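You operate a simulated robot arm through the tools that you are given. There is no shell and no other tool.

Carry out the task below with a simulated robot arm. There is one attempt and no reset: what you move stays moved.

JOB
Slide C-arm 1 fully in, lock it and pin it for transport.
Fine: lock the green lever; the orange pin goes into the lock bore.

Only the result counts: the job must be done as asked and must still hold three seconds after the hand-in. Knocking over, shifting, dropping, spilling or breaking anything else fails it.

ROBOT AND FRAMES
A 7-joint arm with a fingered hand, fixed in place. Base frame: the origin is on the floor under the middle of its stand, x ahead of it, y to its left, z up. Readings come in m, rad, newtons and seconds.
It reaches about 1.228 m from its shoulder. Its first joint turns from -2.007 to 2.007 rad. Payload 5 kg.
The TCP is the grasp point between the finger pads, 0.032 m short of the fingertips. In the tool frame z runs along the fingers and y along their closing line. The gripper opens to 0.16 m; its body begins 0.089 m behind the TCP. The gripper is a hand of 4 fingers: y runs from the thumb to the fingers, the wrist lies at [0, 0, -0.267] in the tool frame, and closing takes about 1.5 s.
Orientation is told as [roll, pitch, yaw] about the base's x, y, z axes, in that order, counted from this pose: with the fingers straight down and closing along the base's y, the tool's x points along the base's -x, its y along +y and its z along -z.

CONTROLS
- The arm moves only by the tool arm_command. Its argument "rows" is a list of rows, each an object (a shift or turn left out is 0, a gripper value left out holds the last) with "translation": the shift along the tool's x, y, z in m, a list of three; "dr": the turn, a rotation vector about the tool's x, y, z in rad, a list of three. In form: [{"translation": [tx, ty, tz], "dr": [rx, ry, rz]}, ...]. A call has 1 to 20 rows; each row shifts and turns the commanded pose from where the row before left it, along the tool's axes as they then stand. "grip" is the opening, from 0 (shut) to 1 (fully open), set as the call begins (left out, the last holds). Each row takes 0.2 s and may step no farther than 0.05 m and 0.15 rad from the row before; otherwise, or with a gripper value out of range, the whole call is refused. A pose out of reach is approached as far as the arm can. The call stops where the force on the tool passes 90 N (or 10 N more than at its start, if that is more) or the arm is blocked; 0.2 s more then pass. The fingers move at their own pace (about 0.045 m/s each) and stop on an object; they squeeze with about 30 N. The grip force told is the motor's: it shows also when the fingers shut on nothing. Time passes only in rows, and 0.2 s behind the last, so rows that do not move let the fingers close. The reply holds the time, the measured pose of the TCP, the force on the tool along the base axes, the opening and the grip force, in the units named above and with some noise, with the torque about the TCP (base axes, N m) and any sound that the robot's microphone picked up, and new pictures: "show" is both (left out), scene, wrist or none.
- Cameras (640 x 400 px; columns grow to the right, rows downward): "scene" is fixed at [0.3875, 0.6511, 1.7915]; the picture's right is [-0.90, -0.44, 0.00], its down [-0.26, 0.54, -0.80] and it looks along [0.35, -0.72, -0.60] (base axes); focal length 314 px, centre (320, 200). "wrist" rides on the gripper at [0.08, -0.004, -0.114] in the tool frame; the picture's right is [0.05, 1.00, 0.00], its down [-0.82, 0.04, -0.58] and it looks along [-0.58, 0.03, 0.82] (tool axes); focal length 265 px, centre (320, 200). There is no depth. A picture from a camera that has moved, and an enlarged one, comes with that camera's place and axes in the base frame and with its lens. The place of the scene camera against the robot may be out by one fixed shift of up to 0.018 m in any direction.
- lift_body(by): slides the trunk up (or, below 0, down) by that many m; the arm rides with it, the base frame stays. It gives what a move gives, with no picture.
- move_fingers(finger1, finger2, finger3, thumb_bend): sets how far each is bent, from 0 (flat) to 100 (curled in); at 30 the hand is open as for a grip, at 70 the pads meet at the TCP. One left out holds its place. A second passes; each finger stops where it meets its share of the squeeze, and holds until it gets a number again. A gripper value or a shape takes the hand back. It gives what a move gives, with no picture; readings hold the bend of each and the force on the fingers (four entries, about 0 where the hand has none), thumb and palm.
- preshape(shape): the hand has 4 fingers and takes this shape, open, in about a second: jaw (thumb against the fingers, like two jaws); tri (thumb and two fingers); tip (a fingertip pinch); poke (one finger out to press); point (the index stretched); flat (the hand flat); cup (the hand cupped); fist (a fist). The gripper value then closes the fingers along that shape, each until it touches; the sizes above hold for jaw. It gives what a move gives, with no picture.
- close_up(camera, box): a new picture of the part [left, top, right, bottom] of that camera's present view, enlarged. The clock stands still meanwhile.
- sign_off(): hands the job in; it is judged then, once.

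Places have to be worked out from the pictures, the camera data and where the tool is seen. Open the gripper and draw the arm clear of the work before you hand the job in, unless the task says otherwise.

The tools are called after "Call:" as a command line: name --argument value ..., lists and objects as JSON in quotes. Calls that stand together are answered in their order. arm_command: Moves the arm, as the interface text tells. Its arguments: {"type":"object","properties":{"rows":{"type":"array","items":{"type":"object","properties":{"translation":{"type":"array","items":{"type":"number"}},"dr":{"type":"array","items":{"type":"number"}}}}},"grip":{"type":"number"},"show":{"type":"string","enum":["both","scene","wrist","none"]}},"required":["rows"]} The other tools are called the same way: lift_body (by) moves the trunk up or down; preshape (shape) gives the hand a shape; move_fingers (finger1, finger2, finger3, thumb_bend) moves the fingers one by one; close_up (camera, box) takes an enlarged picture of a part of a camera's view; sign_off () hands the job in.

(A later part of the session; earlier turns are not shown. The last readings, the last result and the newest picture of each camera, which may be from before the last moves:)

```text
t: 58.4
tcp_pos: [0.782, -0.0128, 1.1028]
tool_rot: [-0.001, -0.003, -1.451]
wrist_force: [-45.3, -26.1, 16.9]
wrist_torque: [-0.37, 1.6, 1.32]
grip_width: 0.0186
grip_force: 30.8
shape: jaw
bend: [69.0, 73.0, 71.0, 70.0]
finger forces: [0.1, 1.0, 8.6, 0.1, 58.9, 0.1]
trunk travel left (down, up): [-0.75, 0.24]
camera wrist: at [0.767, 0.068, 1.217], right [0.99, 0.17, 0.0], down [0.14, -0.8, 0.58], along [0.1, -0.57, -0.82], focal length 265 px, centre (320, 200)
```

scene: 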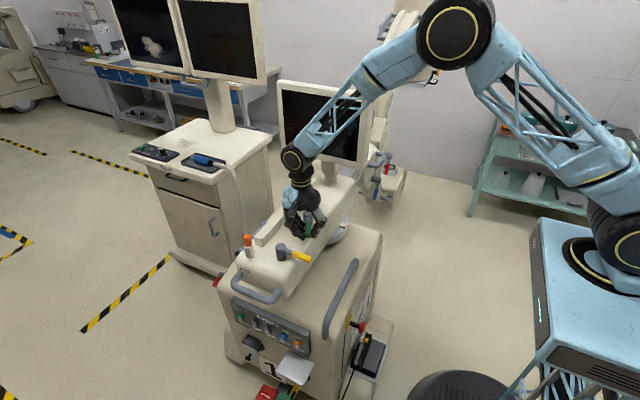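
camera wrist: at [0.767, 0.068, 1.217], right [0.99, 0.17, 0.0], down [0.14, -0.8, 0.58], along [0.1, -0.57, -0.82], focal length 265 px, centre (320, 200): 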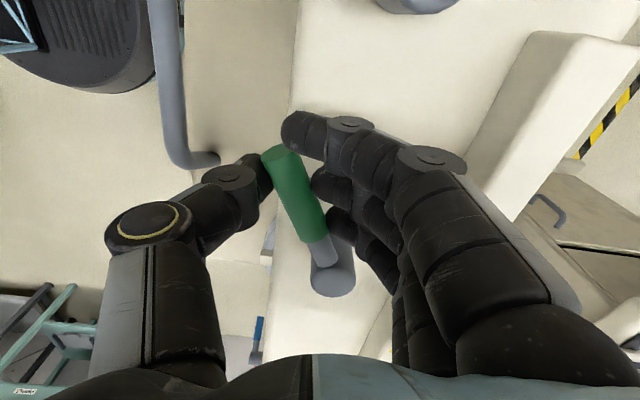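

The lever hit an end stop at roughly 65° from its start (thumb load 59 N). I'll back off the overshoot to relax the grip, then open and look at where the lever stands.

Call:
arm_command --rows '[{"translation": [-0.0004, -0.0082, 0], "dr": [0, 0, -0.1]}, {"translation": [-0.0004, -0.0082, 0], "dr": [0, 0, -0.1]}, {"translation": [-0.0004, -0.0082, 0], "dr": [0, 0, -0.1]}, {}]' --show "wrist"

Call:
arm_command --rows '[{}, {}, {}, {}]' --grip 0.45 --show "none"

Call:
arm_command --rows '[{"translation": [0, 0, -0.03]}, {"translation": [0, 0, -0.04]}, {"translation": [0, 0, -0.04]}, {"translation": [0, 0, -0.04]}, {}]' --show "both"

Call:
close_up --camera "scene" --box '[220, 150, 400, 285]'

```text
t: 59.4
tcp_pos: [0.7643, -0.0121, 1.1028]
tool_rot: [0.005, 0.0, -1.146]
wrist_force: [-0.2, -2.3, 8.5]
wrist_torque: [-0.11, -0.26, 0.25]
grip_width: 0.0108
grip_force: 30.3
shape: jaw
bend: [69.0, 73.0, 71.0, 70.0]
finger forces: [0.1, 12.0, 11.5, 0.1, 26.9, 0.0]
trunk travel left (down, up): [-0.75, 0.24]
camera wrist: at [0.7257, 0.0597, 1.2155], right [0.89, 0.46, 0.0], down [0.37, -0.73, 0.58], along [0.27, -0.51, -0.82], focal length 265 px, centre (320, 200)
```

wrist: 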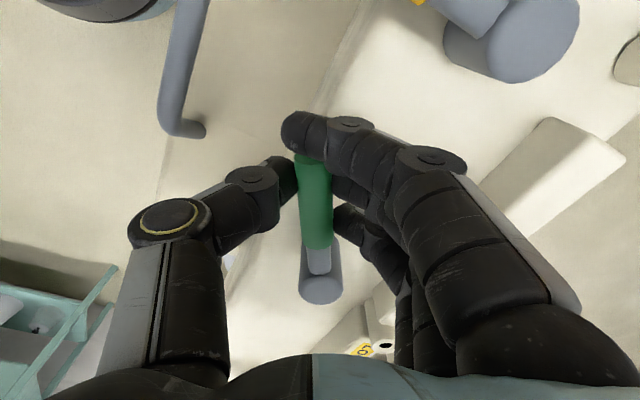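

```text
t: 60.4
tcp_pos: [0.7636, -0.0147, 1.1015]
tool_rot: [0.0, 0.0, -1.147]
wrist_force: [0.2, 1.3, 0.5]
wrist_torque: [0.0, 0.0, 0.0]
grip_width: 0.0713
grip_force: 0.1
shape: jaw
bend: [73.0, 73.0, 73.0, 70.0]
finger forces: [0.0, 0.0, 0.1, 0.1, 0.0, 0.0]
trunk travel left (down, up): [-0.75, 0.24]
```

```text
t: 61.6
tcp_pos: [0.7641, -0.0132, 1.2502]
tool_rot: [0.001, 0.0, -1.147]
wrist_force: [-0.3, 0.4, 0.2]
wrist_torque: [0.0, 0.02, 0.01]
grip_width: 0.0717
grip_force: 0.0
shape: jaw
bend: [73.0, 73.0, 73.0, 70.0]
finger forces: [0.0, 0.0, 0.0, 0.1, 0.0, 0.1]
trunk travel left (down, up): [-0.75, 0.24]
camera wrist: at [0.7259, 0.0586, 1.364], right [0.89, 0.46, 0.0], down [0.37, -0.73, 0.58], along [0.26, -0.51, -0.82], focal length 265 px, centre (320, 200)
```

scene: 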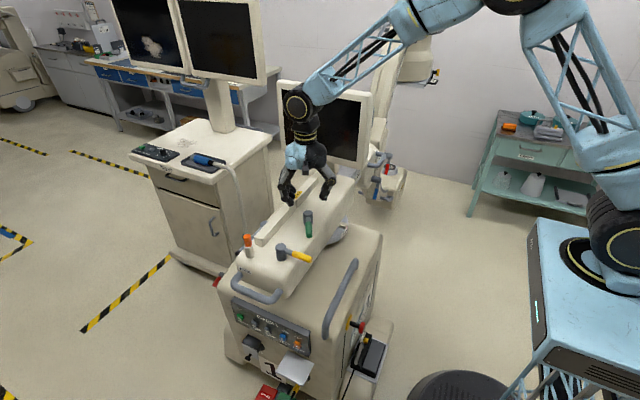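
wrist: 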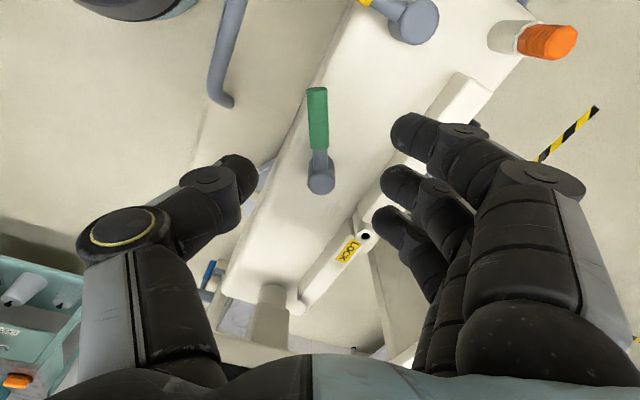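

```text
2.96 times, centred on (310, 218) of scene
camera zoom: at [0.3875, 0.6511, 1.7915], right [-0.9, -0.44, 0.0], down [-0.26, 0.54, -0.8], along [0.35, -0.72, -0.6], focal length 930 px, centre (350, 148)
```

zoom: 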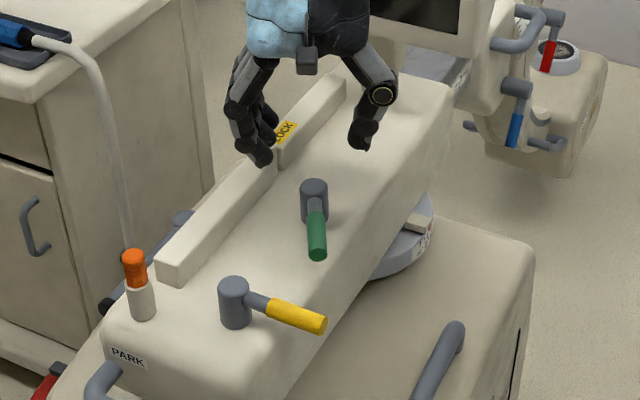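

The green lever now points ~60° away from its start, at a stop—presumably unlocked. I'll go back to the carrier handle via the same safe route: up, back, yaw, over to y≈-0.69.

Call:
arm_command --rows '[{"translation": [0, 0, -0.0375]}, {"translation": [0, 0, -0.0375]}, {"translation": [0, 0, -0.0375]}, {"translation": [0, 0, -0.0375]}, {"translation": [0.0171, -0.038, 0]}, {"translation": [0.0171, -0.038, 0]}, {"translation": [0.0171, -0.038, 0]}, {"translation": [0.0171, -0.038, 0]}, {"translation": [0.0171, -0.038, 0]}, {"translation": [0.0171, -0.038, 0]}, {"dr": [0, 0, 0.141]}, {"dr": [0, 0, 0.141]}, {"dr": [0, 0, 0.141]}, {}]' --show "none"

Call:
arm_command --rows '[{"translation": [-0.0484, 0, 0]}, {"translation": [-0.0484, 0, 0]}, {"translation": [-0.0484, 0, 0]}, {"translation": [-0.0484, 0, 0]}, {"translation": [-0.0484, 0, 0]}, {"translation": [-0.0484, 0, 0]}, {"translation": [-0.0484, 0, 0]}, {"translation": [-0.0484, 0, 0]}, {"translation": [-0.0484, 0, 0]}, {"translation": [-0.0484, 0, 0]}, {"translation": [-0.0484, 0, 0]}, {"translation": [-0.0484, 0, 0]}, {"translation": [-0.0484, 0, 0]}, {"translation": [-0.0484, 0, 0]}, {}]' --show "both"

```text
t: 64.6
tcp_pos: [0.512, -0.0126, 1.4009]
tool_rot: [0.001, -0.001, -1.573]
wrist_force: [-0.4, 0.0, -1.0]
wrist_torque: [0.0, 0.02, -0.02]
grip_width: 0.0715
grip_force: 0.1
shape: jaw
bend: [73.0, 73.0, 73.0, 70.0]
finger forces: [0.1, 0.1, 0.1, 0.2, 0.0, 0.0]
trunk travel left (down, up): [-0.75, 0.24]
```

```text
t: 67.8
tcp_pos: [0.5136, -0.6912, 1.4029]
tool_rot: [0.0, -0.002, -1.572]
wrist_force: [-0.8, 0.5, -0.5]
wrist_torque: [-0.07, -0.04, -0.03]
grip_width: 0.0714
grip_force: 0.0
shape: jaw
bend: [73.0, 73.0, 73.0, 70.0]
finger forces: [0.1, 0.0, 0.0, 0.0, 0.0, 0.0]
trunk travel left (down, up): [-0.75, 0.24]
camera wrist: at [0.5083, -0.609, 1.5165], right [1.0, 0.05, 0.0], down [0.04, -0.81, 0.58], along [0.03, -0.58, -0.82], focal length 265 px, centre (320, 200)
```

scene: 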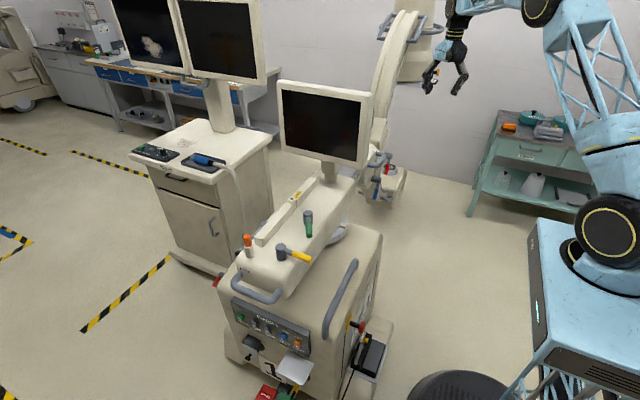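
wrist: 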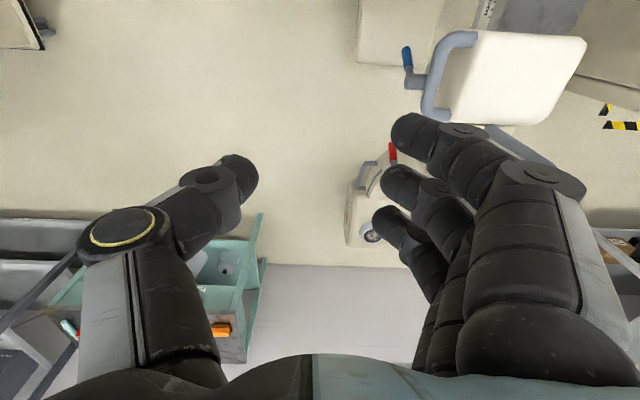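

Now tilt the fingers forward again and open the hand a bit; then I'll lower the trunk rather than the arm.

Call:
arm_command --rows '[{"dr": [-0.1428, 0, 0]}, {"dr": [-0.1428, 0, 0]}, {"dr": [-0.1428, 0, 0]}, {"dr": [-0.1428, 0, 0]}, {"dr": [-0.1428, 0, 0]}, {"dr": [-0.1428, 0, 0]}, {"dr": [-0.1428, 0, 0]}, {"dr": [-0.1428, 0, 0]}, {"dr": [-0.1428, 0, 0]}, {"dr": [-0.1428, 0, 0]}, {"dr": [-0.1428, 0, 0]}, {}]' --grip 0.7 --show "none"

Call:
lift_body --by -0.3

Call:
arm_command --rows '[{"translation": [0, -0.045, 0]}, {"translation": [0, -0.045, 0]}, {}]' --show "both"

```text
t: 70.4
tcp_pos: [0.5142, -0.6903, 1.4017]
tool_rot: [1.573, 0.001, -1.57]
wrist_force: [1.2, 0.6, 0.5]
wrist_torque: [-0.02, -0.03, 0.01]
grip_width: 0.1118
grip_force: 0.2
shape: jaw
bend: [67.0, 67.0, 67.0, 63.0]
finger forces: [0.0, 0.0, 0.1, 0.0, 0.1, 0.0]
trunk travel left (down, up): [-0.75, 0.24]
```

```text
t: 73.4
tcp_pos: [0.5138, -0.6912, 1.101]
tool_rot: [1.571, -0.001, -1.571]
wrist_force: [0.0, 0.6, -0.2]
wrist_torque: [0.0, 0.02, -0.03]
grip_width: 0.1119
grip_force: 0.0
shape: jaw
bend: [67.0, 67.0, 67.0, 63.0]
finger forces: [0.0, 0.0, 0.0, 0.0, 0.0, 0.0]
trunk travel left (down, up): [-0.45, 0.54]
```

```text
t: 74.2
tcp_pos: [0.5135, -0.6931, 1.0107]
tool_rot: [1.573, 0.001, -1.57]
wrist_force: [0.2, -0.1, -1.0]
wrist_torque: [-0.03, -0.02, 0.04]
grip_width: 0.1117
grip_force: 0.0
shape: jaw
bend: [67.0, 67.0, 67.0, 63.0]
finger forces: [0.0, 0.0, 0.0, 0.0, 0.0, 0.1]
trunk travel left (down, up): [-0.45, 0.54]
camera wrist: at [0.3987, -0.6119, 1.0053], right [0.0, 0.05, 1.0], down [-0.58, -0.82, 0.04], along [0.82, -0.58, 0.03], focal length 265 px, centre (320, 200)
```

scene: 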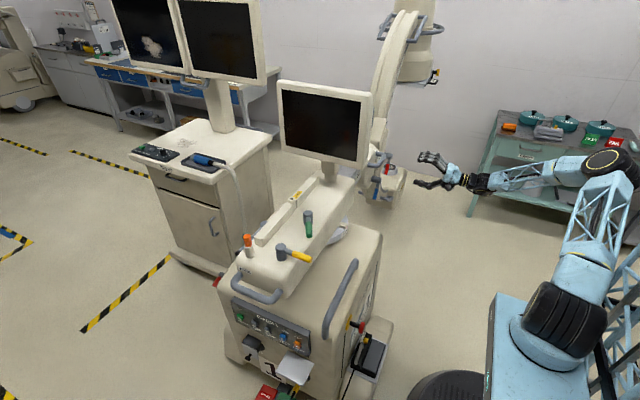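
wrist: 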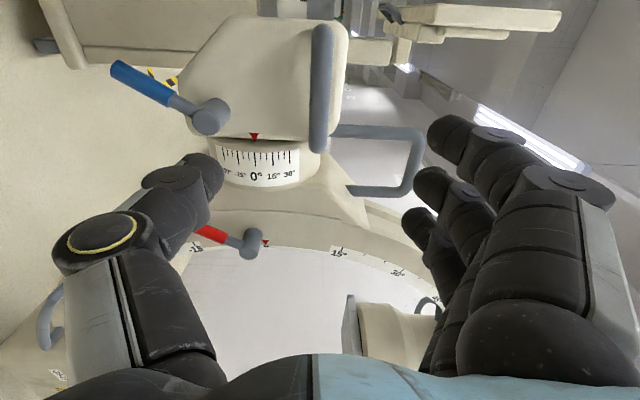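

The posture is good and the handle is straight ahead. I'll move in to x≈0.716 and close on the bar.

Call:
arm_command --rows '[{"translation": [0.001, -0.0015, 0.0405]}, {"translation": [0, 0, 0.0405]}, {"translation": [0, 0, 0.0405]}, {"translation": [0, 0, 0.0405]}, {"translation": [0, 0, 0.0405]}, {}]' --show "wrist"

Call:
arm_command --rows '[{}, {}, {}, {}, {}, {}, {}, {}]' --grip 0 --show "wrist"

```text
t: 75.6
tcp_pos: [0.7161, -0.691, 1.0084]
tool_rot: [1.57, 0.003, -1.57]
wrist_force: [0.4, 0.0, -0.2]
wrist_torque: [-0.01, -0.01, -0.01]
grip_width: 0.1117
grip_force: 0.0
shape: jaw
bend: [67.0, 67.0, 67.0, 63.0]
finger forces: [0.1, 0.0, 0.0, 0.1, 0.0, 0.0]
trunk travel left (down, up): [-0.45, 0.54]
camera wrist: at [0.6014, -0.6098, 1.0033], right [0.0, 0.05, 1.0], down [-0.58, -0.82, 0.04], along [0.82, -0.58, 0.03], focal length 265 px, centre (320, 200)
```

wrist: 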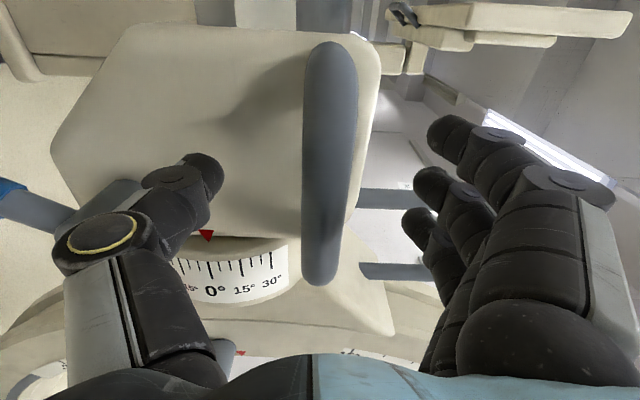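

```text
t: 77.4
tcp_pos: [0.7177, -0.6899, 1.0083]
tool_rot: [1.57, -0.001, -1.571]
wrist_force: [14.3, -3.9, 0.1]
wrist_torque: [0.01, -0.02, -0.03]
grip_width: 0.0
grip_force: 30.2
shape: jaw
bend: [69.0, 69.0, 69.0, 71.0]
finger forces: [8.3, 9.0, 8.3, 0.1, 25.8, 0.0]
trunk travel left (down, up): [-0.45, 0.54]
camera wrist: at [0.6021, -0.6095, 1.0032], right [0.0, 0.05, 1.0], down [-0.58, -0.82, 0.04], along [0.82, -0.58, 0.03], focal length 265 px, centre (320, 200)
```

wrist: 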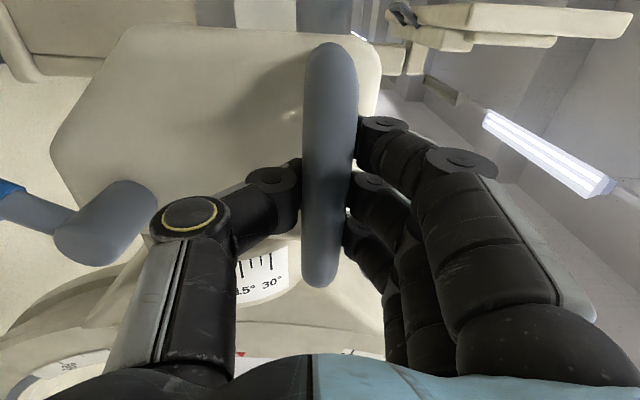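

Gripped again. With the lever turned, I'll pull toward +y in small steps and see if it slides.

Call:
arm_command --rows '[{"translation": [0.006, 0, 0]}, {"translation": [0.006, 0, 0]}, {"translation": [0.006, 0, 0]}, {}]' --show "both"

```text
t: 78.4
tcp_pos: [0.7181, -0.6677, 1.0073]
tool_rot: [1.571, 0.001, -1.563]
wrist_force: [10.5, 0.3, -1.5]
wrist_torque: [-0.01, 0.02, -0.07]
grip_width: 0.0
grip_force: 30.0
shape: jaw
bend: [69.0, 69.0, 69.0, 72.0]
finger forces: [10.0, 0.0, 7.9, 0.0, 25.5, 0.1]
trunk travel left (down, up): [-0.45, 0.54]
camera wrist: at [0.6022, -0.5884, 1.0024], right [0.0, 0.05, 1.0], down [-0.57, -0.82, 0.04], along [0.82, -0.57, 0.03], focal length 265 px, centre (320, 200)
```

scene: 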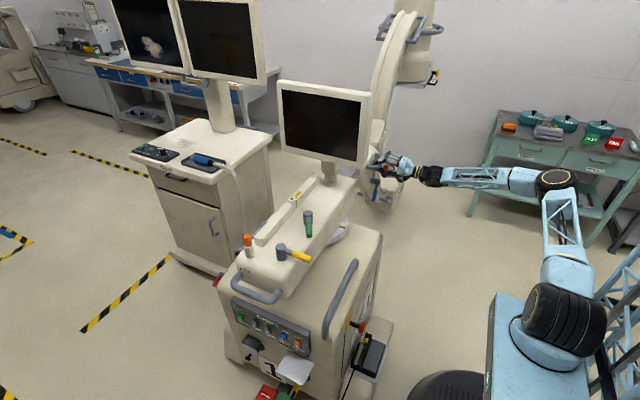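
wrist: 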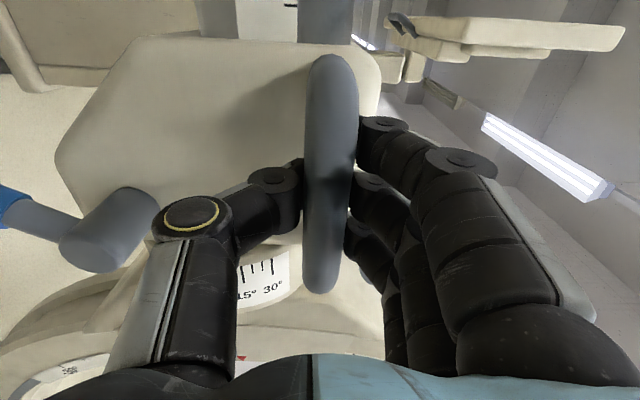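

It slides freely now: the carrier moved ~2 cm with little force. I'll continue toward +y in steps and watch for the end stop.

Call:
arm_command --rows '[{"translation": [0.01, 0, 0]}, {"translation": [0.01, 0, 0]}, {"translation": [0.01, 0, 0]}, {"translation": [0.01, 0, 0]}, {"translation": [0.01, 0, 0]}, {"translation": [0.01, 0, 0]}, {"translation": [0.01, 0, 0]}, {"translation": [0.01, 0, 0]}, {}]' --show "both"

```text
t: 80.4
tcp_pos: [0.7165, -0.5962, 1.0073]
tool_rot: [1.57, 0.001, -1.574]
wrist_force: [37.1, -29.4, 2.3]
wrist_torque: [0.08, -0.02, -0.23]
grip_width: 0.0004
grip_force: 30.0
shape: jaw
bend: [68.0, 68.0, 68.0, 71.0]
finger forces: [18.2, 0.0, 12.2, 0.1, 29.6, 0.0]
trunk travel left (down, up): [-0.45, 0.54]
camera wrist: at [0.6026, -0.5149, 1.0034], right [0.0, 0.05, 1.0], down [-0.58, -0.81, 0.04], along [0.81, -0.58, 0.03], focal length 265 px, centre (320, 200)
```

scene: 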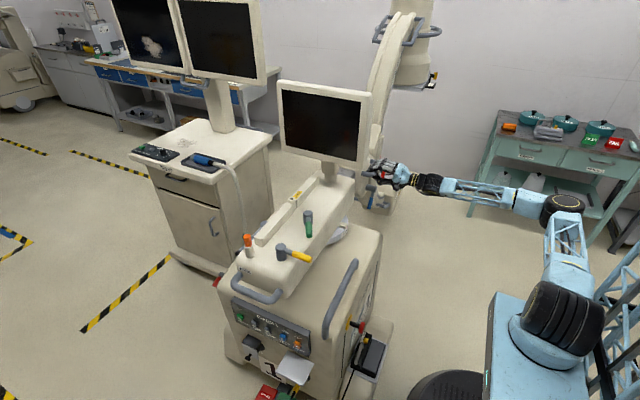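
wrist: 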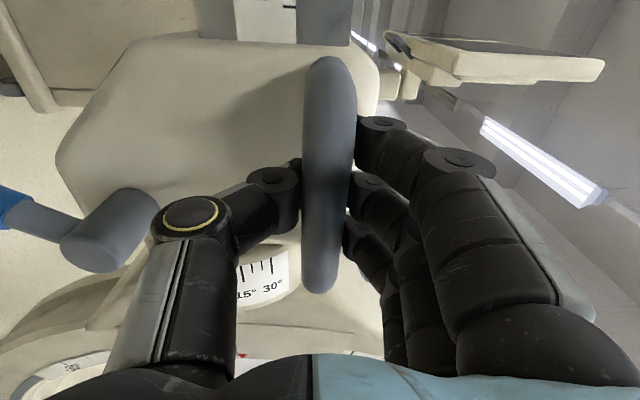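

Now ~9.4 cm in, with ~30 N along y. Continuing in smaller steps to reach the end stop.

Call:
arm_command --rows '[{"translation": [0.008, 0, 0.001]}, {"translation": [0.008, 0, 0.001]}, {"translation": [0.008, 0, 0.001]}, {"translation": [0.008, 0, 0]}, {}]' --show "both"

Call:
close_up --camera "scene" --box '[260, 130, 440, 265]'

```text
t: 81.6
tcp_pos: [0.7207, -0.5565, 1.009]
tool_rot: [1.57, 0.001, -1.564]
wrist_force: [5.9, 6.1, -4.4]
wrist_torque: [0.07, -0.02, 0.04]
grip_width: 0.0002
grip_force: 30.5
shape: jaw
bend: [70.0, 68.0, 70.0, 72.0]
finger forces: [7.7, 0.1, 5.7, 0.1, 26.2, 0.0]
trunk travel left (down, up): [-0.45, 0.54]
camera wrist: at [0.6056, -0.4765, 1.004], right [0.0, 0.05, 1.0], down [-0.57, -0.82, 0.04], along [0.82, -0.57, 0.03], focal length 265 px, centre (320, 200)
```

scene: 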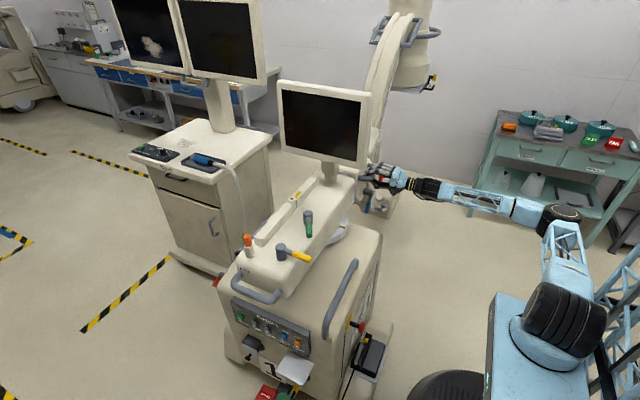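
wrist: 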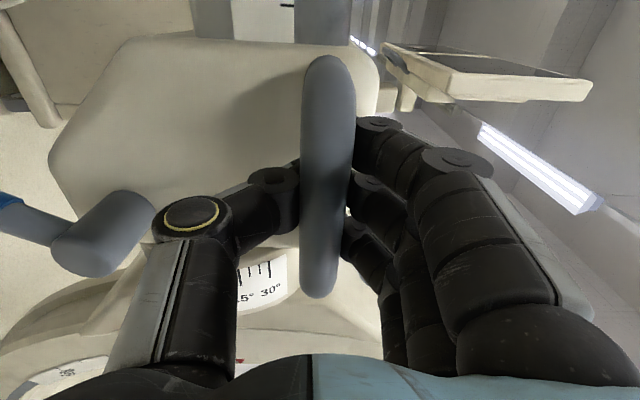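

```text
2.96 times, centred on (350, 198) of scene
camera zoom: at [0.3875, 0.6511, 1.7915], right [-0.9, -0.44, 0.0], down [-0.26, 0.54, -0.8], along [0.35, -0.72, -0.6], focal length 930 px, centre (231, 207)
```

zoom: 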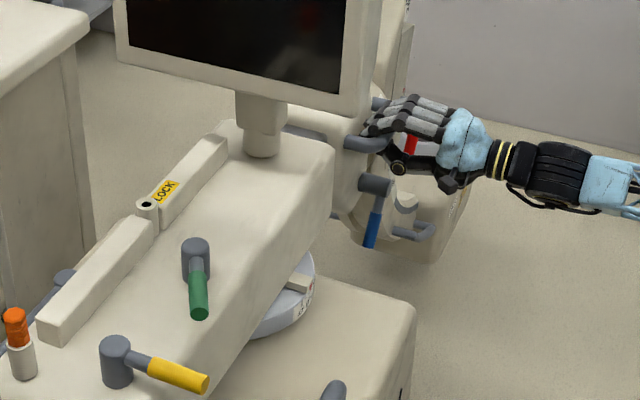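

13.3 cm in; the carrier is close to the housing end. A few more small steps until it stops against the end.

Call:
arm_command --rows '[{"translation": [0.006, 0, 0]}, {"translation": [0.006, 0, 0]}, {"translation": [0.006, 0, 0]}, {"translation": [0.006, 0, 0]}, {}]' --show "wrist"

Call:
close_up --camera "scene" --box '[290, 140, 410, 230]'

```text
t: 82.8
tcp_pos: [0.721, -0.5283, 1.0066]
tool_rot: [1.572, 0.001, -1.557]
wrist_force: [6.3, 7.4, -2.9]
wrist_torque: [0.07, 0.0, 0.03]
grip_width: 0.0001
grip_force: 29.6
shape: jaw
bend: [70.0, 68.0, 70.0, 72.0]
finger forces: [8.4, 0.0, 5.6, 0.1, 25.0, 0.0]
trunk travel left (down, up): [-0.45, 0.54]
camera wrist: at [0.6052, -0.4492, 1.0034], right [0.0, 0.05, 1.0], down [-0.57, -0.82, 0.04], along [0.82, -0.57, 0.03], focal length 265 px, centre (320, 200)
```

wrist: 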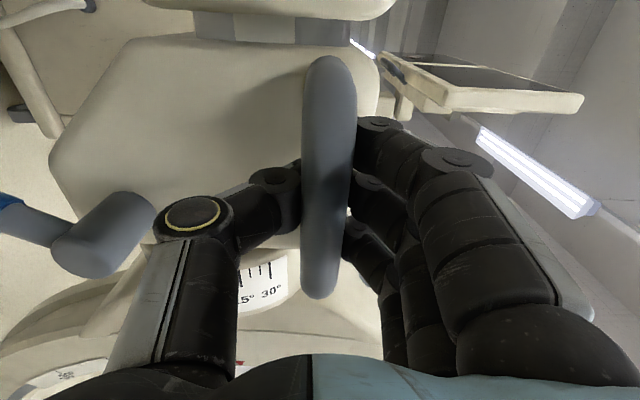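

```text
4.44 times, centred on (350, 185) of scene
camera zoom: at [0.3875, 0.6511, 1.7915], right [-0.9, -0.44, 0.0], down [-0.26, 0.54, -0.8], along [0.35, -0.72, -0.6], focal length 1395 px, centre (187, 267)
```

zoom: 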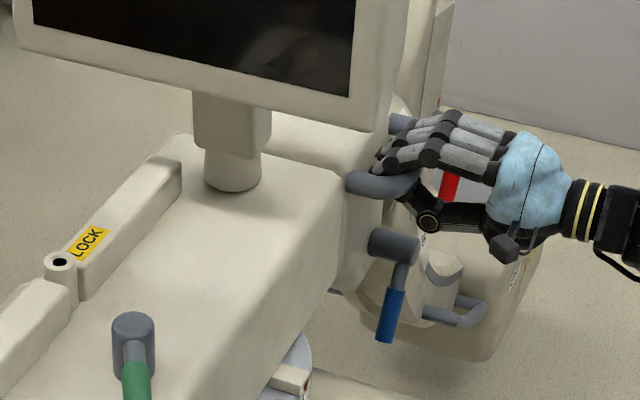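

A small strip of bar is still visible between carrier and housing (~2–3 cm). Continuing to push in with small steps.

Call:
arm_command --rows '[{"translation": [0.006, 0, 0]}, {"translation": [0.006, 0, 0]}, {"translation": [0.006, 0, 0]}, {}]' --show "wrist"

```text
t: 83.8
tcp_pos: [0.7188, -0.523, 1.0071]
tool_rot: [1.569, 0.003, -1.574]
wrist_force: [28.5, -30.5, 3.4]
wrist_torque: [0.22, 0.03, -0.54]
grip_width: 0.0001
grip_force: 29.8
shape: jaw
bend: [69.0, 68.0, 68.0, 71.0]
finger forces: [24.2, 0.1, 10.9, 0.0, 25.4, 0.0]
trunk travel left (down, up): [-0.45, 0.54]
camera wrist: at [0.6049, -0.4405, 1.0026], right [0.0, 0.05, 1.0], down [-0.58, -0.81, 0.04], along [0.81, -0.58, 0.03], focal length 265 px, centre (320, 200)
```

wrist: 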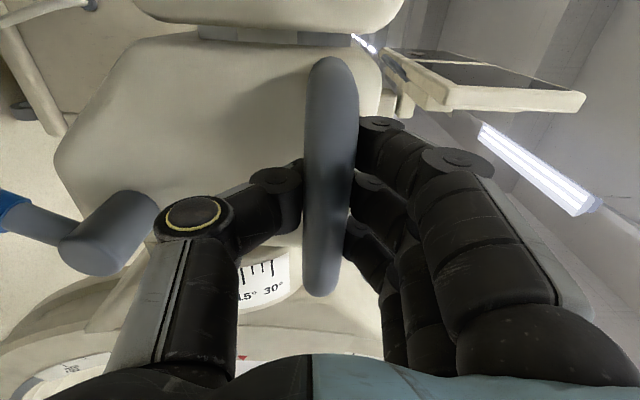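

Force is building (~30 N) with only a thin strip left. A couple more small steps to confirm a hard stop.

Call:
arm_command --rows '[{"translation": [0.005, 0, 0]}, {"translation": [0.005, 0, 0]}, {}]' --show "wrist"

Call:
close_up --camera "wrist" --box '[60, 0, 420, 200]'

```text
t: 84.6
tcp_pos: [0.7201, -0.5223, 1.0053]
tool_rot: [1.569, 0.008, -1.578]
wrist_force: [22.9, -51.4, 7.0]
wrist_torque: [0.32, 0.03, -0.54]
grip_width: 0.0001
grip_force: 29.8
shape: jaw
bend: [69.0, 68.0, 68.0, 71.0]
finger forces: [40.3, 0.0, 11.7, 0.0, 23.9, 0.0]
trunk travel left (down, up): [-0.45, 0.54]
camera wrist: at [0.6053, -0.439, 1.0022], right [0.0, 0.04, 1.0], down [-0.58, -0.81, 0.04], along [0.81, -0.58, 0.02], focal length 265 px, centre (320, 200)
```

wrist: 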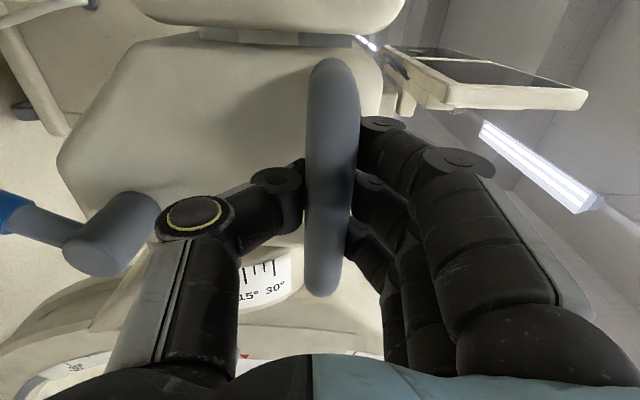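

```text
1.78 times, centred on (240, 100) of wrist
camera zoom: at [0.6053, -0.439, 1.0022], right [0.0, 0.04, 1.0], down [-0.58, -0.81, 0.04], along [0.81, -0.58, 0.02], focal length 472 px, centre (462, 378)
```

zoom: 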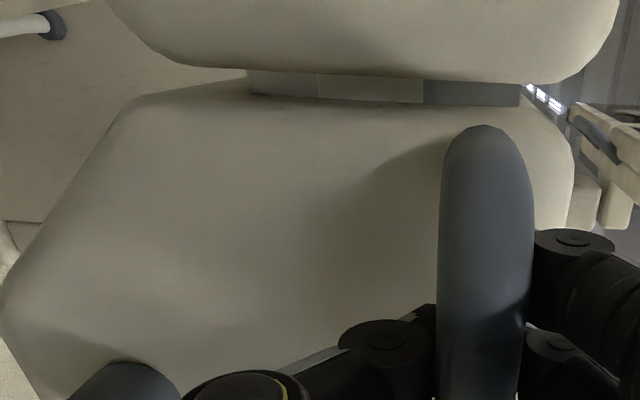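

The TCP barely moved under 51 N versus ~30 N sliding friction—likely the end stop. One more small push to confirm.

Call:
arm_command --rows '[{"translation": [0.004, 0, 0]}, {"translation": [0.004, 0, 0]}, {}, {}]' --show "wrist"

Call:
close_up --camera "wrist" --box '[60, 0, 420, 200]'

```text
t: 85.6
tcp_pos: [0.7188, -0.52, 1.0049]
tool_rot: [1.567, 0.009, -1.588]
wrist_force: [33.0, -71.1, 13.6]
wrist_torque: [0.62, 0.13, -0.93]
grip_width: 0.0
grip_force: 30.2
shape: jaw
bend: [69.0, 68.0, 67.0, 71.0]
finger forces: [61.3, 0.0, 16.3, 0.0, 21.9, 0.0]
trunk travel left (down, up): [-0.45, 0.54]
camera wrist: at [0.6052, -0.4373, 1.001], right [0.0, 0.04, 1.0], down [-0.59, -0.81, 0.04], along [0.81, -0.59, 0.02], focal length 265 px, centre (320, 200)
```

wrist: 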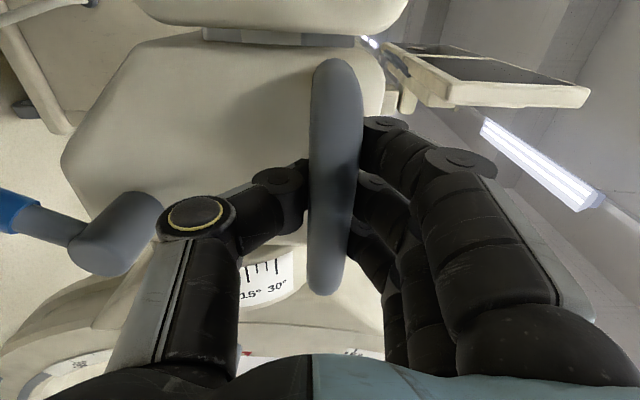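

```text
1.78 times, centred on (240, 100) of wrist
camera zoom: at [0.6052, -0.4373, 1.001], right [0.0, 0.04, 1.0], down [-0.59, -0.81, 0.04], along [0.81, -0.59, 0.02], focal length 472 px, centre (462, 378)
```

zoom: 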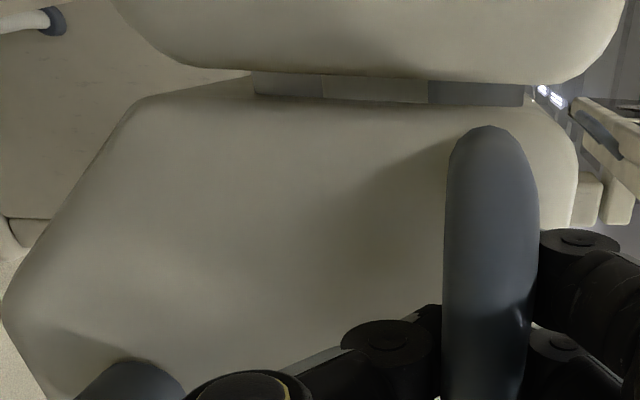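

It's a firm stop (71 N, no motion): C-arm fully in. I'll relax the push without pulling back, open the hand, and retreat in x.

Call:
arm_command --rows '[{"translation": [-0.005, 0, 0]}, {"translation": [-0.005, 0, 0]}, {"translation": [-0.003, 0, 0]}, {}]' --show "none"

Call:
arm_command --rows '[{}, {}, {}, {}, {}, {}]' --grip 0.7 --show "wrist"

```text
t: 86.6
tcp_pos: [0.7191, -0.5199, 1.0064]
tool_rot: [1.566, 0.002, -1.583]
wrist_force: [21.3, -56.4, -6.0]
wrist_torque: [0.44, 0.13, -0.77]
grip_width: 0.0
grip_force: 29.9
shape: jaw
bend: [69.0, 68.0, 67.0, 71.0]
finger forces: [53.0, 0.0, 11.6, 0.0, 26.3, 0.1]
trunk travel left (down, up): [-0.45, 0.54]
```

```text
t: 88.0
tcp_pos: [0.7189, -0.5131, 1.0095]
tool_rot: [1.573, -0.001, -1.57]
wrist_force: [0.0, -0.2, 0.1]
wrist_torque: [0.0, -0.01, -0.01]
grip_width: 0.1118
grip_force: 0.1
shape: jaw
bend: [67.0, 67.0, 67.0, 63.0]
finger forces: [0.0, 0.0, 0.0, 0.1, 0.0, 0.0]
trunk travel left (down, up): [-0.45, 0.54]
camera wrist: at [0.6042, -0.4326, 1.0044], right [0.0, 0.05, 1.0], down [-0.58, -0.82, 0.04], along [0.82, -0.58, 0.03], focal length 265 px, centre (320, 200)
```

wrist: 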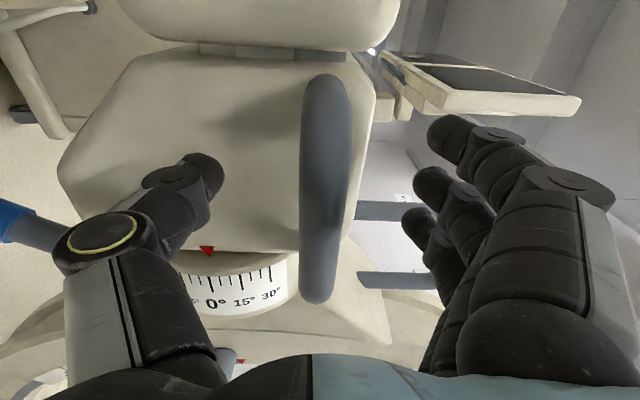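

Clear of the handle. Retreat in x, raise the trunk, and turn the fingers back down.

Call:
arm_command --rows '[{"translation": [0, 0, -0.04]}, {"translation": [0, 0, -0.04]}, {"translation": [0, 0, -0.04]}, {"translation": [0, 0, -0.04]}, {"translation": [0, 0, -0.04]}, {"translation": [0, 0.045, 0]}, {"translation": [0, 0.045, 0]}, {}]' --show "scene"

Call:
lift_body --by 0.3

Call:
arm_command --rows '[{"dr": [0.1428, 0, 0]}, {"dr": [0.1428, 0, 0]}, {"dr": [0.1428, 0, 0]}, {"dr": [0.1428, 0, 0]}, {"dr": [0.1428, 0, 0]}, {"dr": [0.1428, 0, 0]}, {"dr": [0.1428, 0, 0]}, {"dr": [0.1428, 0, 0]}, {"dr": [0.1428, 0, 0]}, {"dr": [0.1428, 0, 0]}, {"dr": [0.1428, 0, 0]}, {}]' --show "both"

```text
t: 88.9
tcp_pos: [0.696, -0.4483, 1.0033]
tool_rot: [1.564, -0.002, -1.469]
wrist_force: [-0.2, -1.2, -1.0]
wrist_torque: [0.0, -0.05, 0.02]
grip_width: 0.1117
grip_force: 0.0
shape: jaw
bend: [67.0, 67.0, 67.0, 63.0]
finger forces: [0.1, 0.0, 0.1, 0.1, 0.0, 0.0]
out of reach, approached as far as the arm can: row 3, 4
trunk travel left (down, up): [-0.45, 0.54]
stopped in row 4: the arm was blocked; the commanded pose is now the measured one
```

scene: 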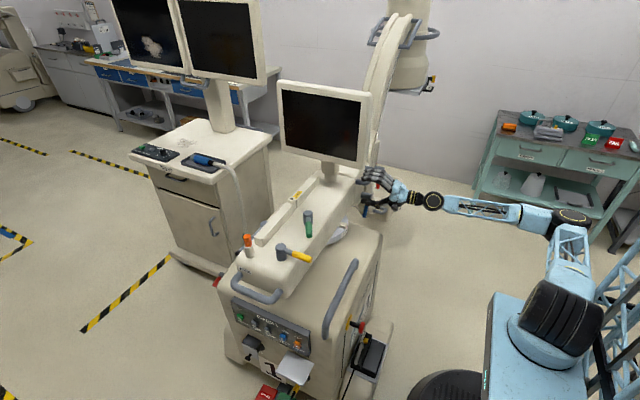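

```text
t: 89.2
tcp_pos: [0.6933, -0.4429, 1.0091]
tool_rot: [1.568, -0.006, -1.466]
wrist_force: [-0.3, -0.3, -0.7]
wrist_torque: [0.0, -0.03, 0.02]
grip_width: 0.1119
grip_force: 0.0
shape: jaw
bend: [67.0, 67.0, 67.0, 63.0]
finger forces: [0.0, 0.0, 0.0, 0.0, 0.1, 0.0]
trunk travel left (down, up): [-0.452, 0.538]
stopped: the arm was blocked; the commanded pose is now the measured one
```

```text
t: 91.2
tcp_pos: [0.6842, -0.4466, 1.0247]
tool_rot: [0.382, -0.016, -1.477]
wrist_force: [-53.5, 0.9, 55.9]
wrist_torque: [-1.28, -5.02, -0.57]
grip_width: 0.1032
grip_force: 0.1
shape: jaw
bend: [70.0, 71.0, 74.0, 63.0]
finger forces: [7.3, 11.0, 80.4, 0.1, 0.0, 0.0]
trunk travel left (down, up): [-0.452, 0.538]
stopped in row 9: the force on the tool passed its limit at 99 N (the readings are from after the stop); the commanded pose is now the measured one
camera wrist: at [0.6299, -0.3682, 1.1272], right [0.92, 0.15, 0.37], down [-0.1, -0.82, 0.57], along [0.39, -0.56, -0.74], focal length 265 px, centre (320, 200)
```

scene: 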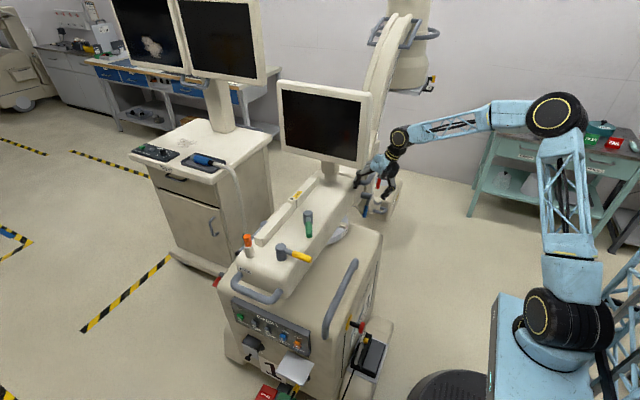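
wrist: 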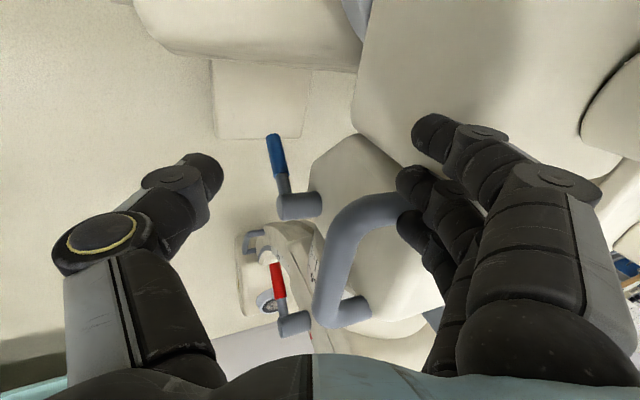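

My batched retreat failed: the arm hit a joint limit and the tilt pressed the fingers onto the carrier/handle (it stopped on force). I'll go one call at a time now, first withdrawing the hand straight back along its own axis.

Call:
arm_command --rows '[{"translation": [0, 0, -0.02]}, {"translation": [0, 0, -0.02]}, {"translation": [0, 0, -0.02]}]' --show "both"

```text
t: 92.0
tcp_pos: [0.6685, -0.4444, 1.0717]
tool_rot: [0.375, -0.01, -1.47]
wrist_force: [0.1, 1.0, 0.6]
wrist_torque: [-0.02, 0.05, 0.03]
grip_width: 0.1117
grip_force: 0.2
shape: jaw
bend: [67.0, 67.0, 67.0, 63.0]
finger forces: [0.0, 0.0, 0.1, 0.1, 0.0, 0.0]
trunk travel left (down, up): [-0.452, 0.538]
camera wrist: at [0.6148, -0.3674, 1.1747], right [0.92, 0.15, 0.36], down [-0.09, -0.82, 0.56], along [0.38, -0.55, -0.74], focal length 265 px, centre (320, 200)
```

scene: 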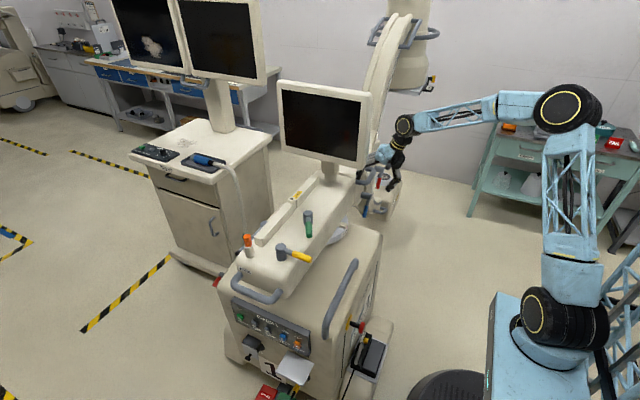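
wrist: 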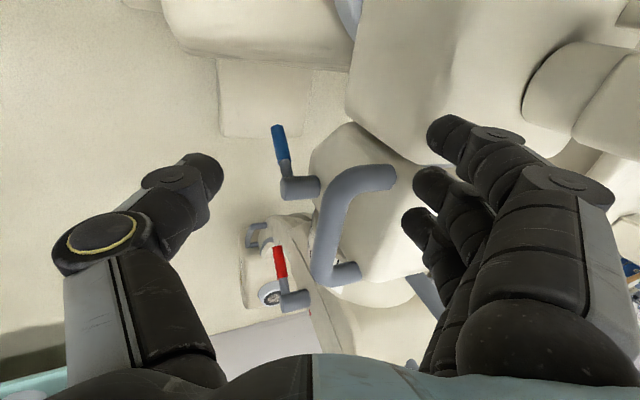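

Free of contact. The monitor's lower corner is close above, so I'll move straight back in -x before going up.

Call:
arm_command --rows '[{"translation": [0.0038, -0.037, -0.0148]}, {"translation": [0.0038, -0.037, -0.0148]}, {"translation": [0.0038, -0.037, -0.0148]}, {}]' --show "both"

```text
t: 93.0
tcp_pos: [0.5499, -0.4454, 1.0722]
tool_rot: [0.374, -0.01, -1.471]
wrist_force: [-1.0, 0.3, 0.4]
wrist_torque: [0.01, 0.01, -0.02]
grip_width: 0.1115
grip_force: 0.1
shape: jaw
bend: [67.0, 67.0, 67.0, 63.0]
finger forces: [0.1, 0.0, 0.0, 0.0, 0.1, 0.0]
trunk travel left (down, up): [-0.452, 0.538]
camera wrist: at [0.495, -0.3682, 1.1743], right [0.92, 0.15, 0.36], down [-0.09, -0.82, 0.56], along [0.38, -0.55, -0.74], focal length 265 px, centre (320, 200)
```

scene: 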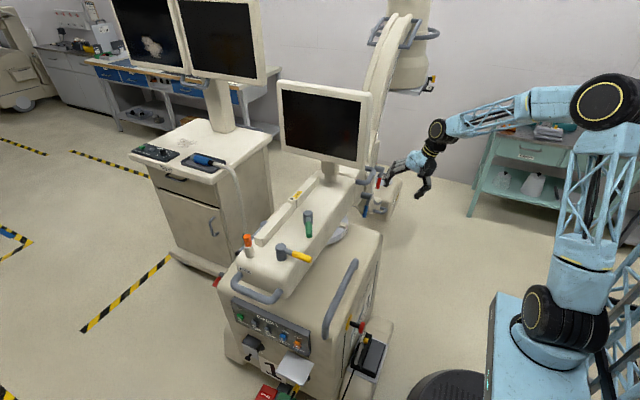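
wrist: 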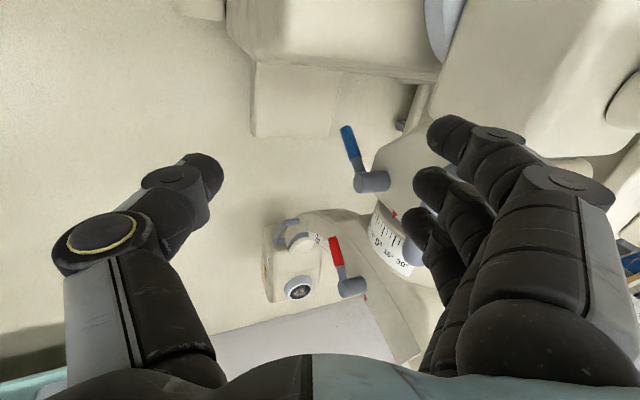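

Well clear now. Raising the trunk back to its original height.

Call:
lift_body --by 0.3

Call:
close_up --camera "scene" --box '[300, 110, 440, 220]'

```text
t: 96.0
tcp_pos: [0.5501, -0.4459, 1.3703]
tool_rot: [0.373, -0.012, -1.471]
wrist_force: [-0.1, -0.1, -0.4]
wrist_torque: [0.0, 0.01, 0.01]
grip_width: 0.1115
grip_force: 0.1
shape: jaw
bend: [67.0, 67.0, 67.0, 63.0]
finger forces: [0.1, 0.0, 0.0, 0.1, 0.1, 0.0]
trunk travel left (down, up): [-0.752, 0.238]
```

```text
3.64 times, centred on (370, 165) of scene
camera zoom: at [0.3875, 0.6511, 1.7915], right [-0.9, -0.44, 0.0], down [-0.26, 0.54, -0.8], along [0.35, -0.72, -0.6], focal length 1142 px, centre (138, 327)
```

zoom: 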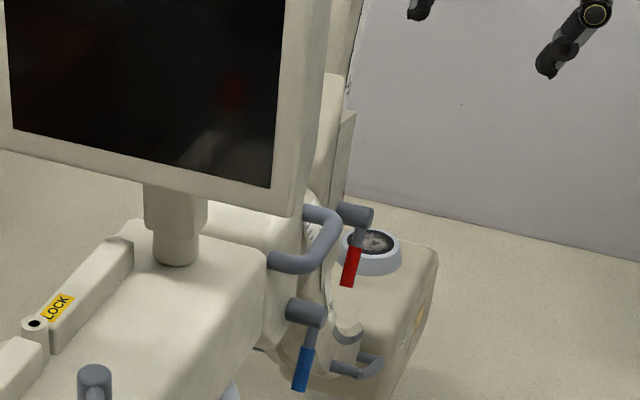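

The carrier looks flush near the housing end. I'll level the hand and turn the wrist camera to check the gap from above.

Call:
arm_command --rows '[{"dr": [0.124, 0, 0]}, {"dr": [0.124, 0, 0]}, {"dr": [0.125, 0, 0]}, {"dr": [0, 0, -0.147]}, {"dr": [0, 0, -0.147]}, {"dr": [0, 0, -0.147]}, {"dr": [0, 0, -0.147]}, {"dr": [0, 0, -0.147]}, {}]' --show "wrist"

Call:
close_up --camera "wrist" --box '[240, 60, 440, 220]'

```text
t: 98.0
tcp_pos: [0.5495, -0.4453, 1.3719]
tool_rot: [-0.004, -0.009, -0.734]
wrist_force: [-0.4, -0.2, -0.9]
wrist_torque: [-0.02, 0.02, 0.0]
grip_width: 0.1117
grip_force: 0.1
shape: jaw
bend: [67.0, 67.0, 67.0, 63.0]
finger forces: [0.1, 0.0, 0.0, 0.0, 0.0, 0.0]
trunk travel left (down, up): [-0.752, 0.238]
camera wrist: at [0.4865, -0.393, 1.4838], right [0.63, 0.78, -0.01], down [0.63, -0.51, 0.58], along [0.45, -0.37, -0.81], focal length 265 px, centre (320, 200)
```

wrist: 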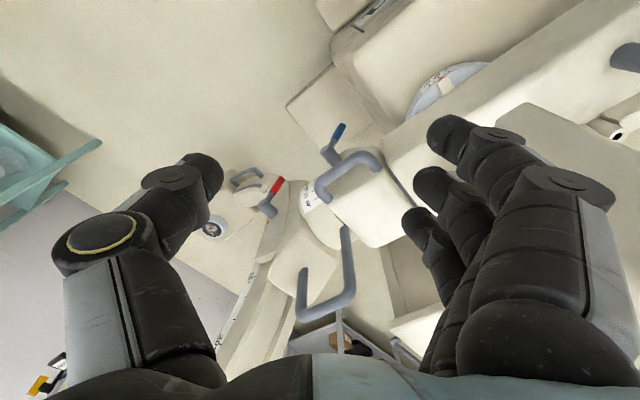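

```text
2.50 times, centred on (340, 140) of wrist
camera zoom: at [0.4865, -0.393, 1.4838], right [0.63, 0.78, -0.01], down [0.63, -0.51, 0.58], along [0.45, -0.37, -0.81], focal length 664 px, centre (270, 350)
```

zoom: 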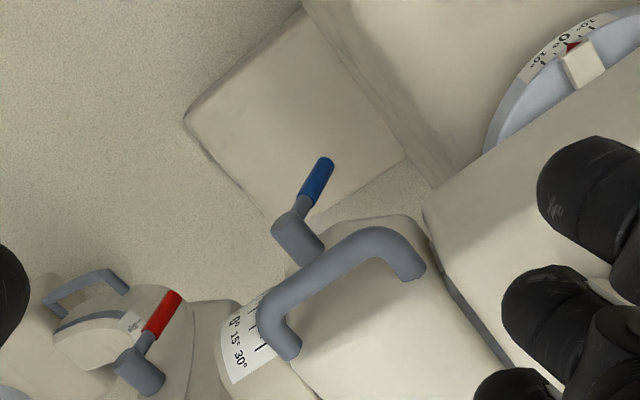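

The gap is just a thin line and the handle sits ~16.4 cm further in—fully in and undisturbed. Now I return over the green lever to the release pose [0.764, -0.013], yaw -1.147.

Call:
arm_command --rows '[{"translation": [0.03216, 0.03564, 0]}, {"translation": [0.03216, 0.03564, 0]}, {"translation": [0.03216, 0.03564, 0]}, {"translation": [0.03216, 0.03564, 0]}, {"translation": [0.03216, 0.03564, 0]}, {"translation": [0.03216, 0.03564, 0]}, {"translation": [0.03216, 0.03564, 0]}, {"translation": [0.03216, 0.03564, 0]}, {"translation": [0.03216, 0.03564, 0]}, {"translation": [-0.0319, 0.0288, 0]}, {"translation": [-0.0319, 0.0288, 0]}, {"translation": [-0.0319, 0.0288, 0]}, {"translation": [-0.0319, 0.0288, 0]}, {"translation": [-0.0319, 0.0288, 0]}, {"dr": [0, 0, 0.1377]}, {"dr": [0, 0, 0.1377]}, {"dr": [0, 0, 0.1377]}, {}]' --grip 0.45 --show "both"

```text
t: 101.8
tcp_pos: [0.7654, -0.0136, 1.3668]
tool_rot: [-0.001, -0.01, -1.151]
wrist_force: [0.1, -0.9, -0.4]
wrist_torque: [0.05, -0.02, -0.01]
grip_width: 0.0725
grip_force: 0.0
shape: jaw
bend: [73.0, 73.0, 73.0, 70.0]
finger forces: [0.1, 0.0, 0.0, 0.1, 0.0, 0.0]
trunk travel left (down, up): [-0.752, 0.238]
camera wrist: at [0.7273, 0.0599, 1.4796], right [0.89, 0.45, 0.0], down [0.37, -0.72, 0.59], along [0.26, -0.52, -0.81], focal length 265 px, centre (320, 200)
```

scene: 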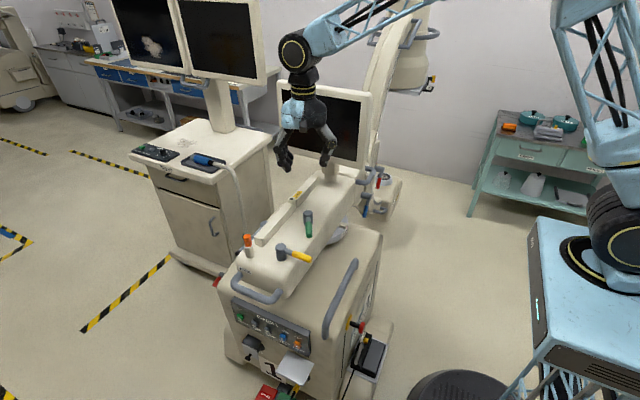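
wrist: 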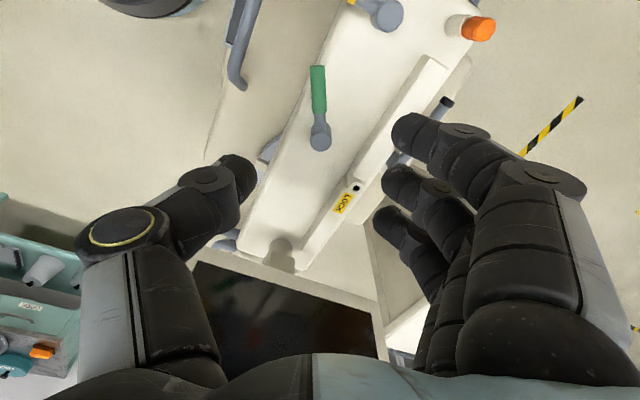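

Lever handle is below me as expected. Descend to z≈1.2 first and re-check the alignment.

Call:
arm_command --rows '[{"translation": [0, 0, 0.042]}, {"translation": [0, 0, 0.042]}, {"translation": [0, 0, 0.042]}, {"translation": [0, 0, 0.04]}, {}]' --show "wrist"

```text
t: 103.0
tcp_pos: [0.7657, -0.0162, 1.2016]
tool_rot: [-0.001, -0.012, -1.149]
wrist_force: [-1.1, 0.5, 0.0]
wrist_torque: [0.01, 0.0, 0.0]
grip_width: 0.0724
grip_force: 0.1
shape: jaw
bend: [73.0, 73.0, 73.0, 70.0]
finger forces: [0.0, 0.0, 0.0, 0.1, 0.1, 0.0]
trunk travel left (down, up): [-0.752, 0.238]
camera wrist: at [0.7269, 0.0578, 1.3144], right [0.89, 0.46, 0.0], down [0.37, -0.72, 0.59], along [0.27, -0.52, -0.81], focal length 265 px, centre (320, 200)
```

wrist: 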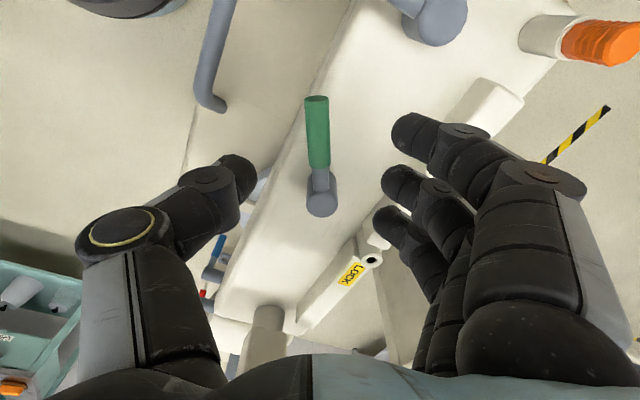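

Aligned with the handle. Descending to grip height.

Call:
arm_command --rows '[{"translation": [0, 0, 0.035]}, {"translation": [0, 0, 0.035]}, {"translation": [0, 0, 0.03]}, {}]' --show "wrist"

```text
t: 104.0
tcp_pos: [0.7648, -0.0156, 1.102]
tool_rot: [-0.001, -0.011, -1.149]
wrist_force: [0.5, 0.2, -0.3]
wrist_torque: [-0.01, -0.01, 0.05]
grip_width: 0.0726
grip_force: 0.1
shape: jaw
bend: [73.0, 73.0, 73.0, 70.0]
finger forces: [0.0, 0.0, 0.0, 0.0, 0.0, 0.0]
trunk travel left (down, up): [-0.752, 0.238]
camera wrist: at [0.7273, 0.0575, 1.214], right [0.89, 0.46, 0.0], down [0.37, -0.72, 0.59], along [0.27, -0.52, -0.81], focal length 265 px, centre (320, 200)
```

wrist: 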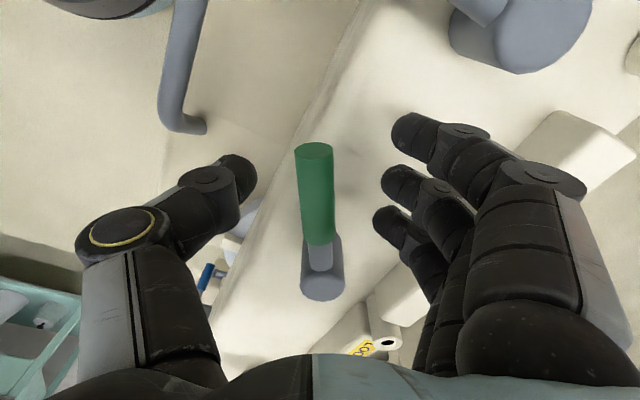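

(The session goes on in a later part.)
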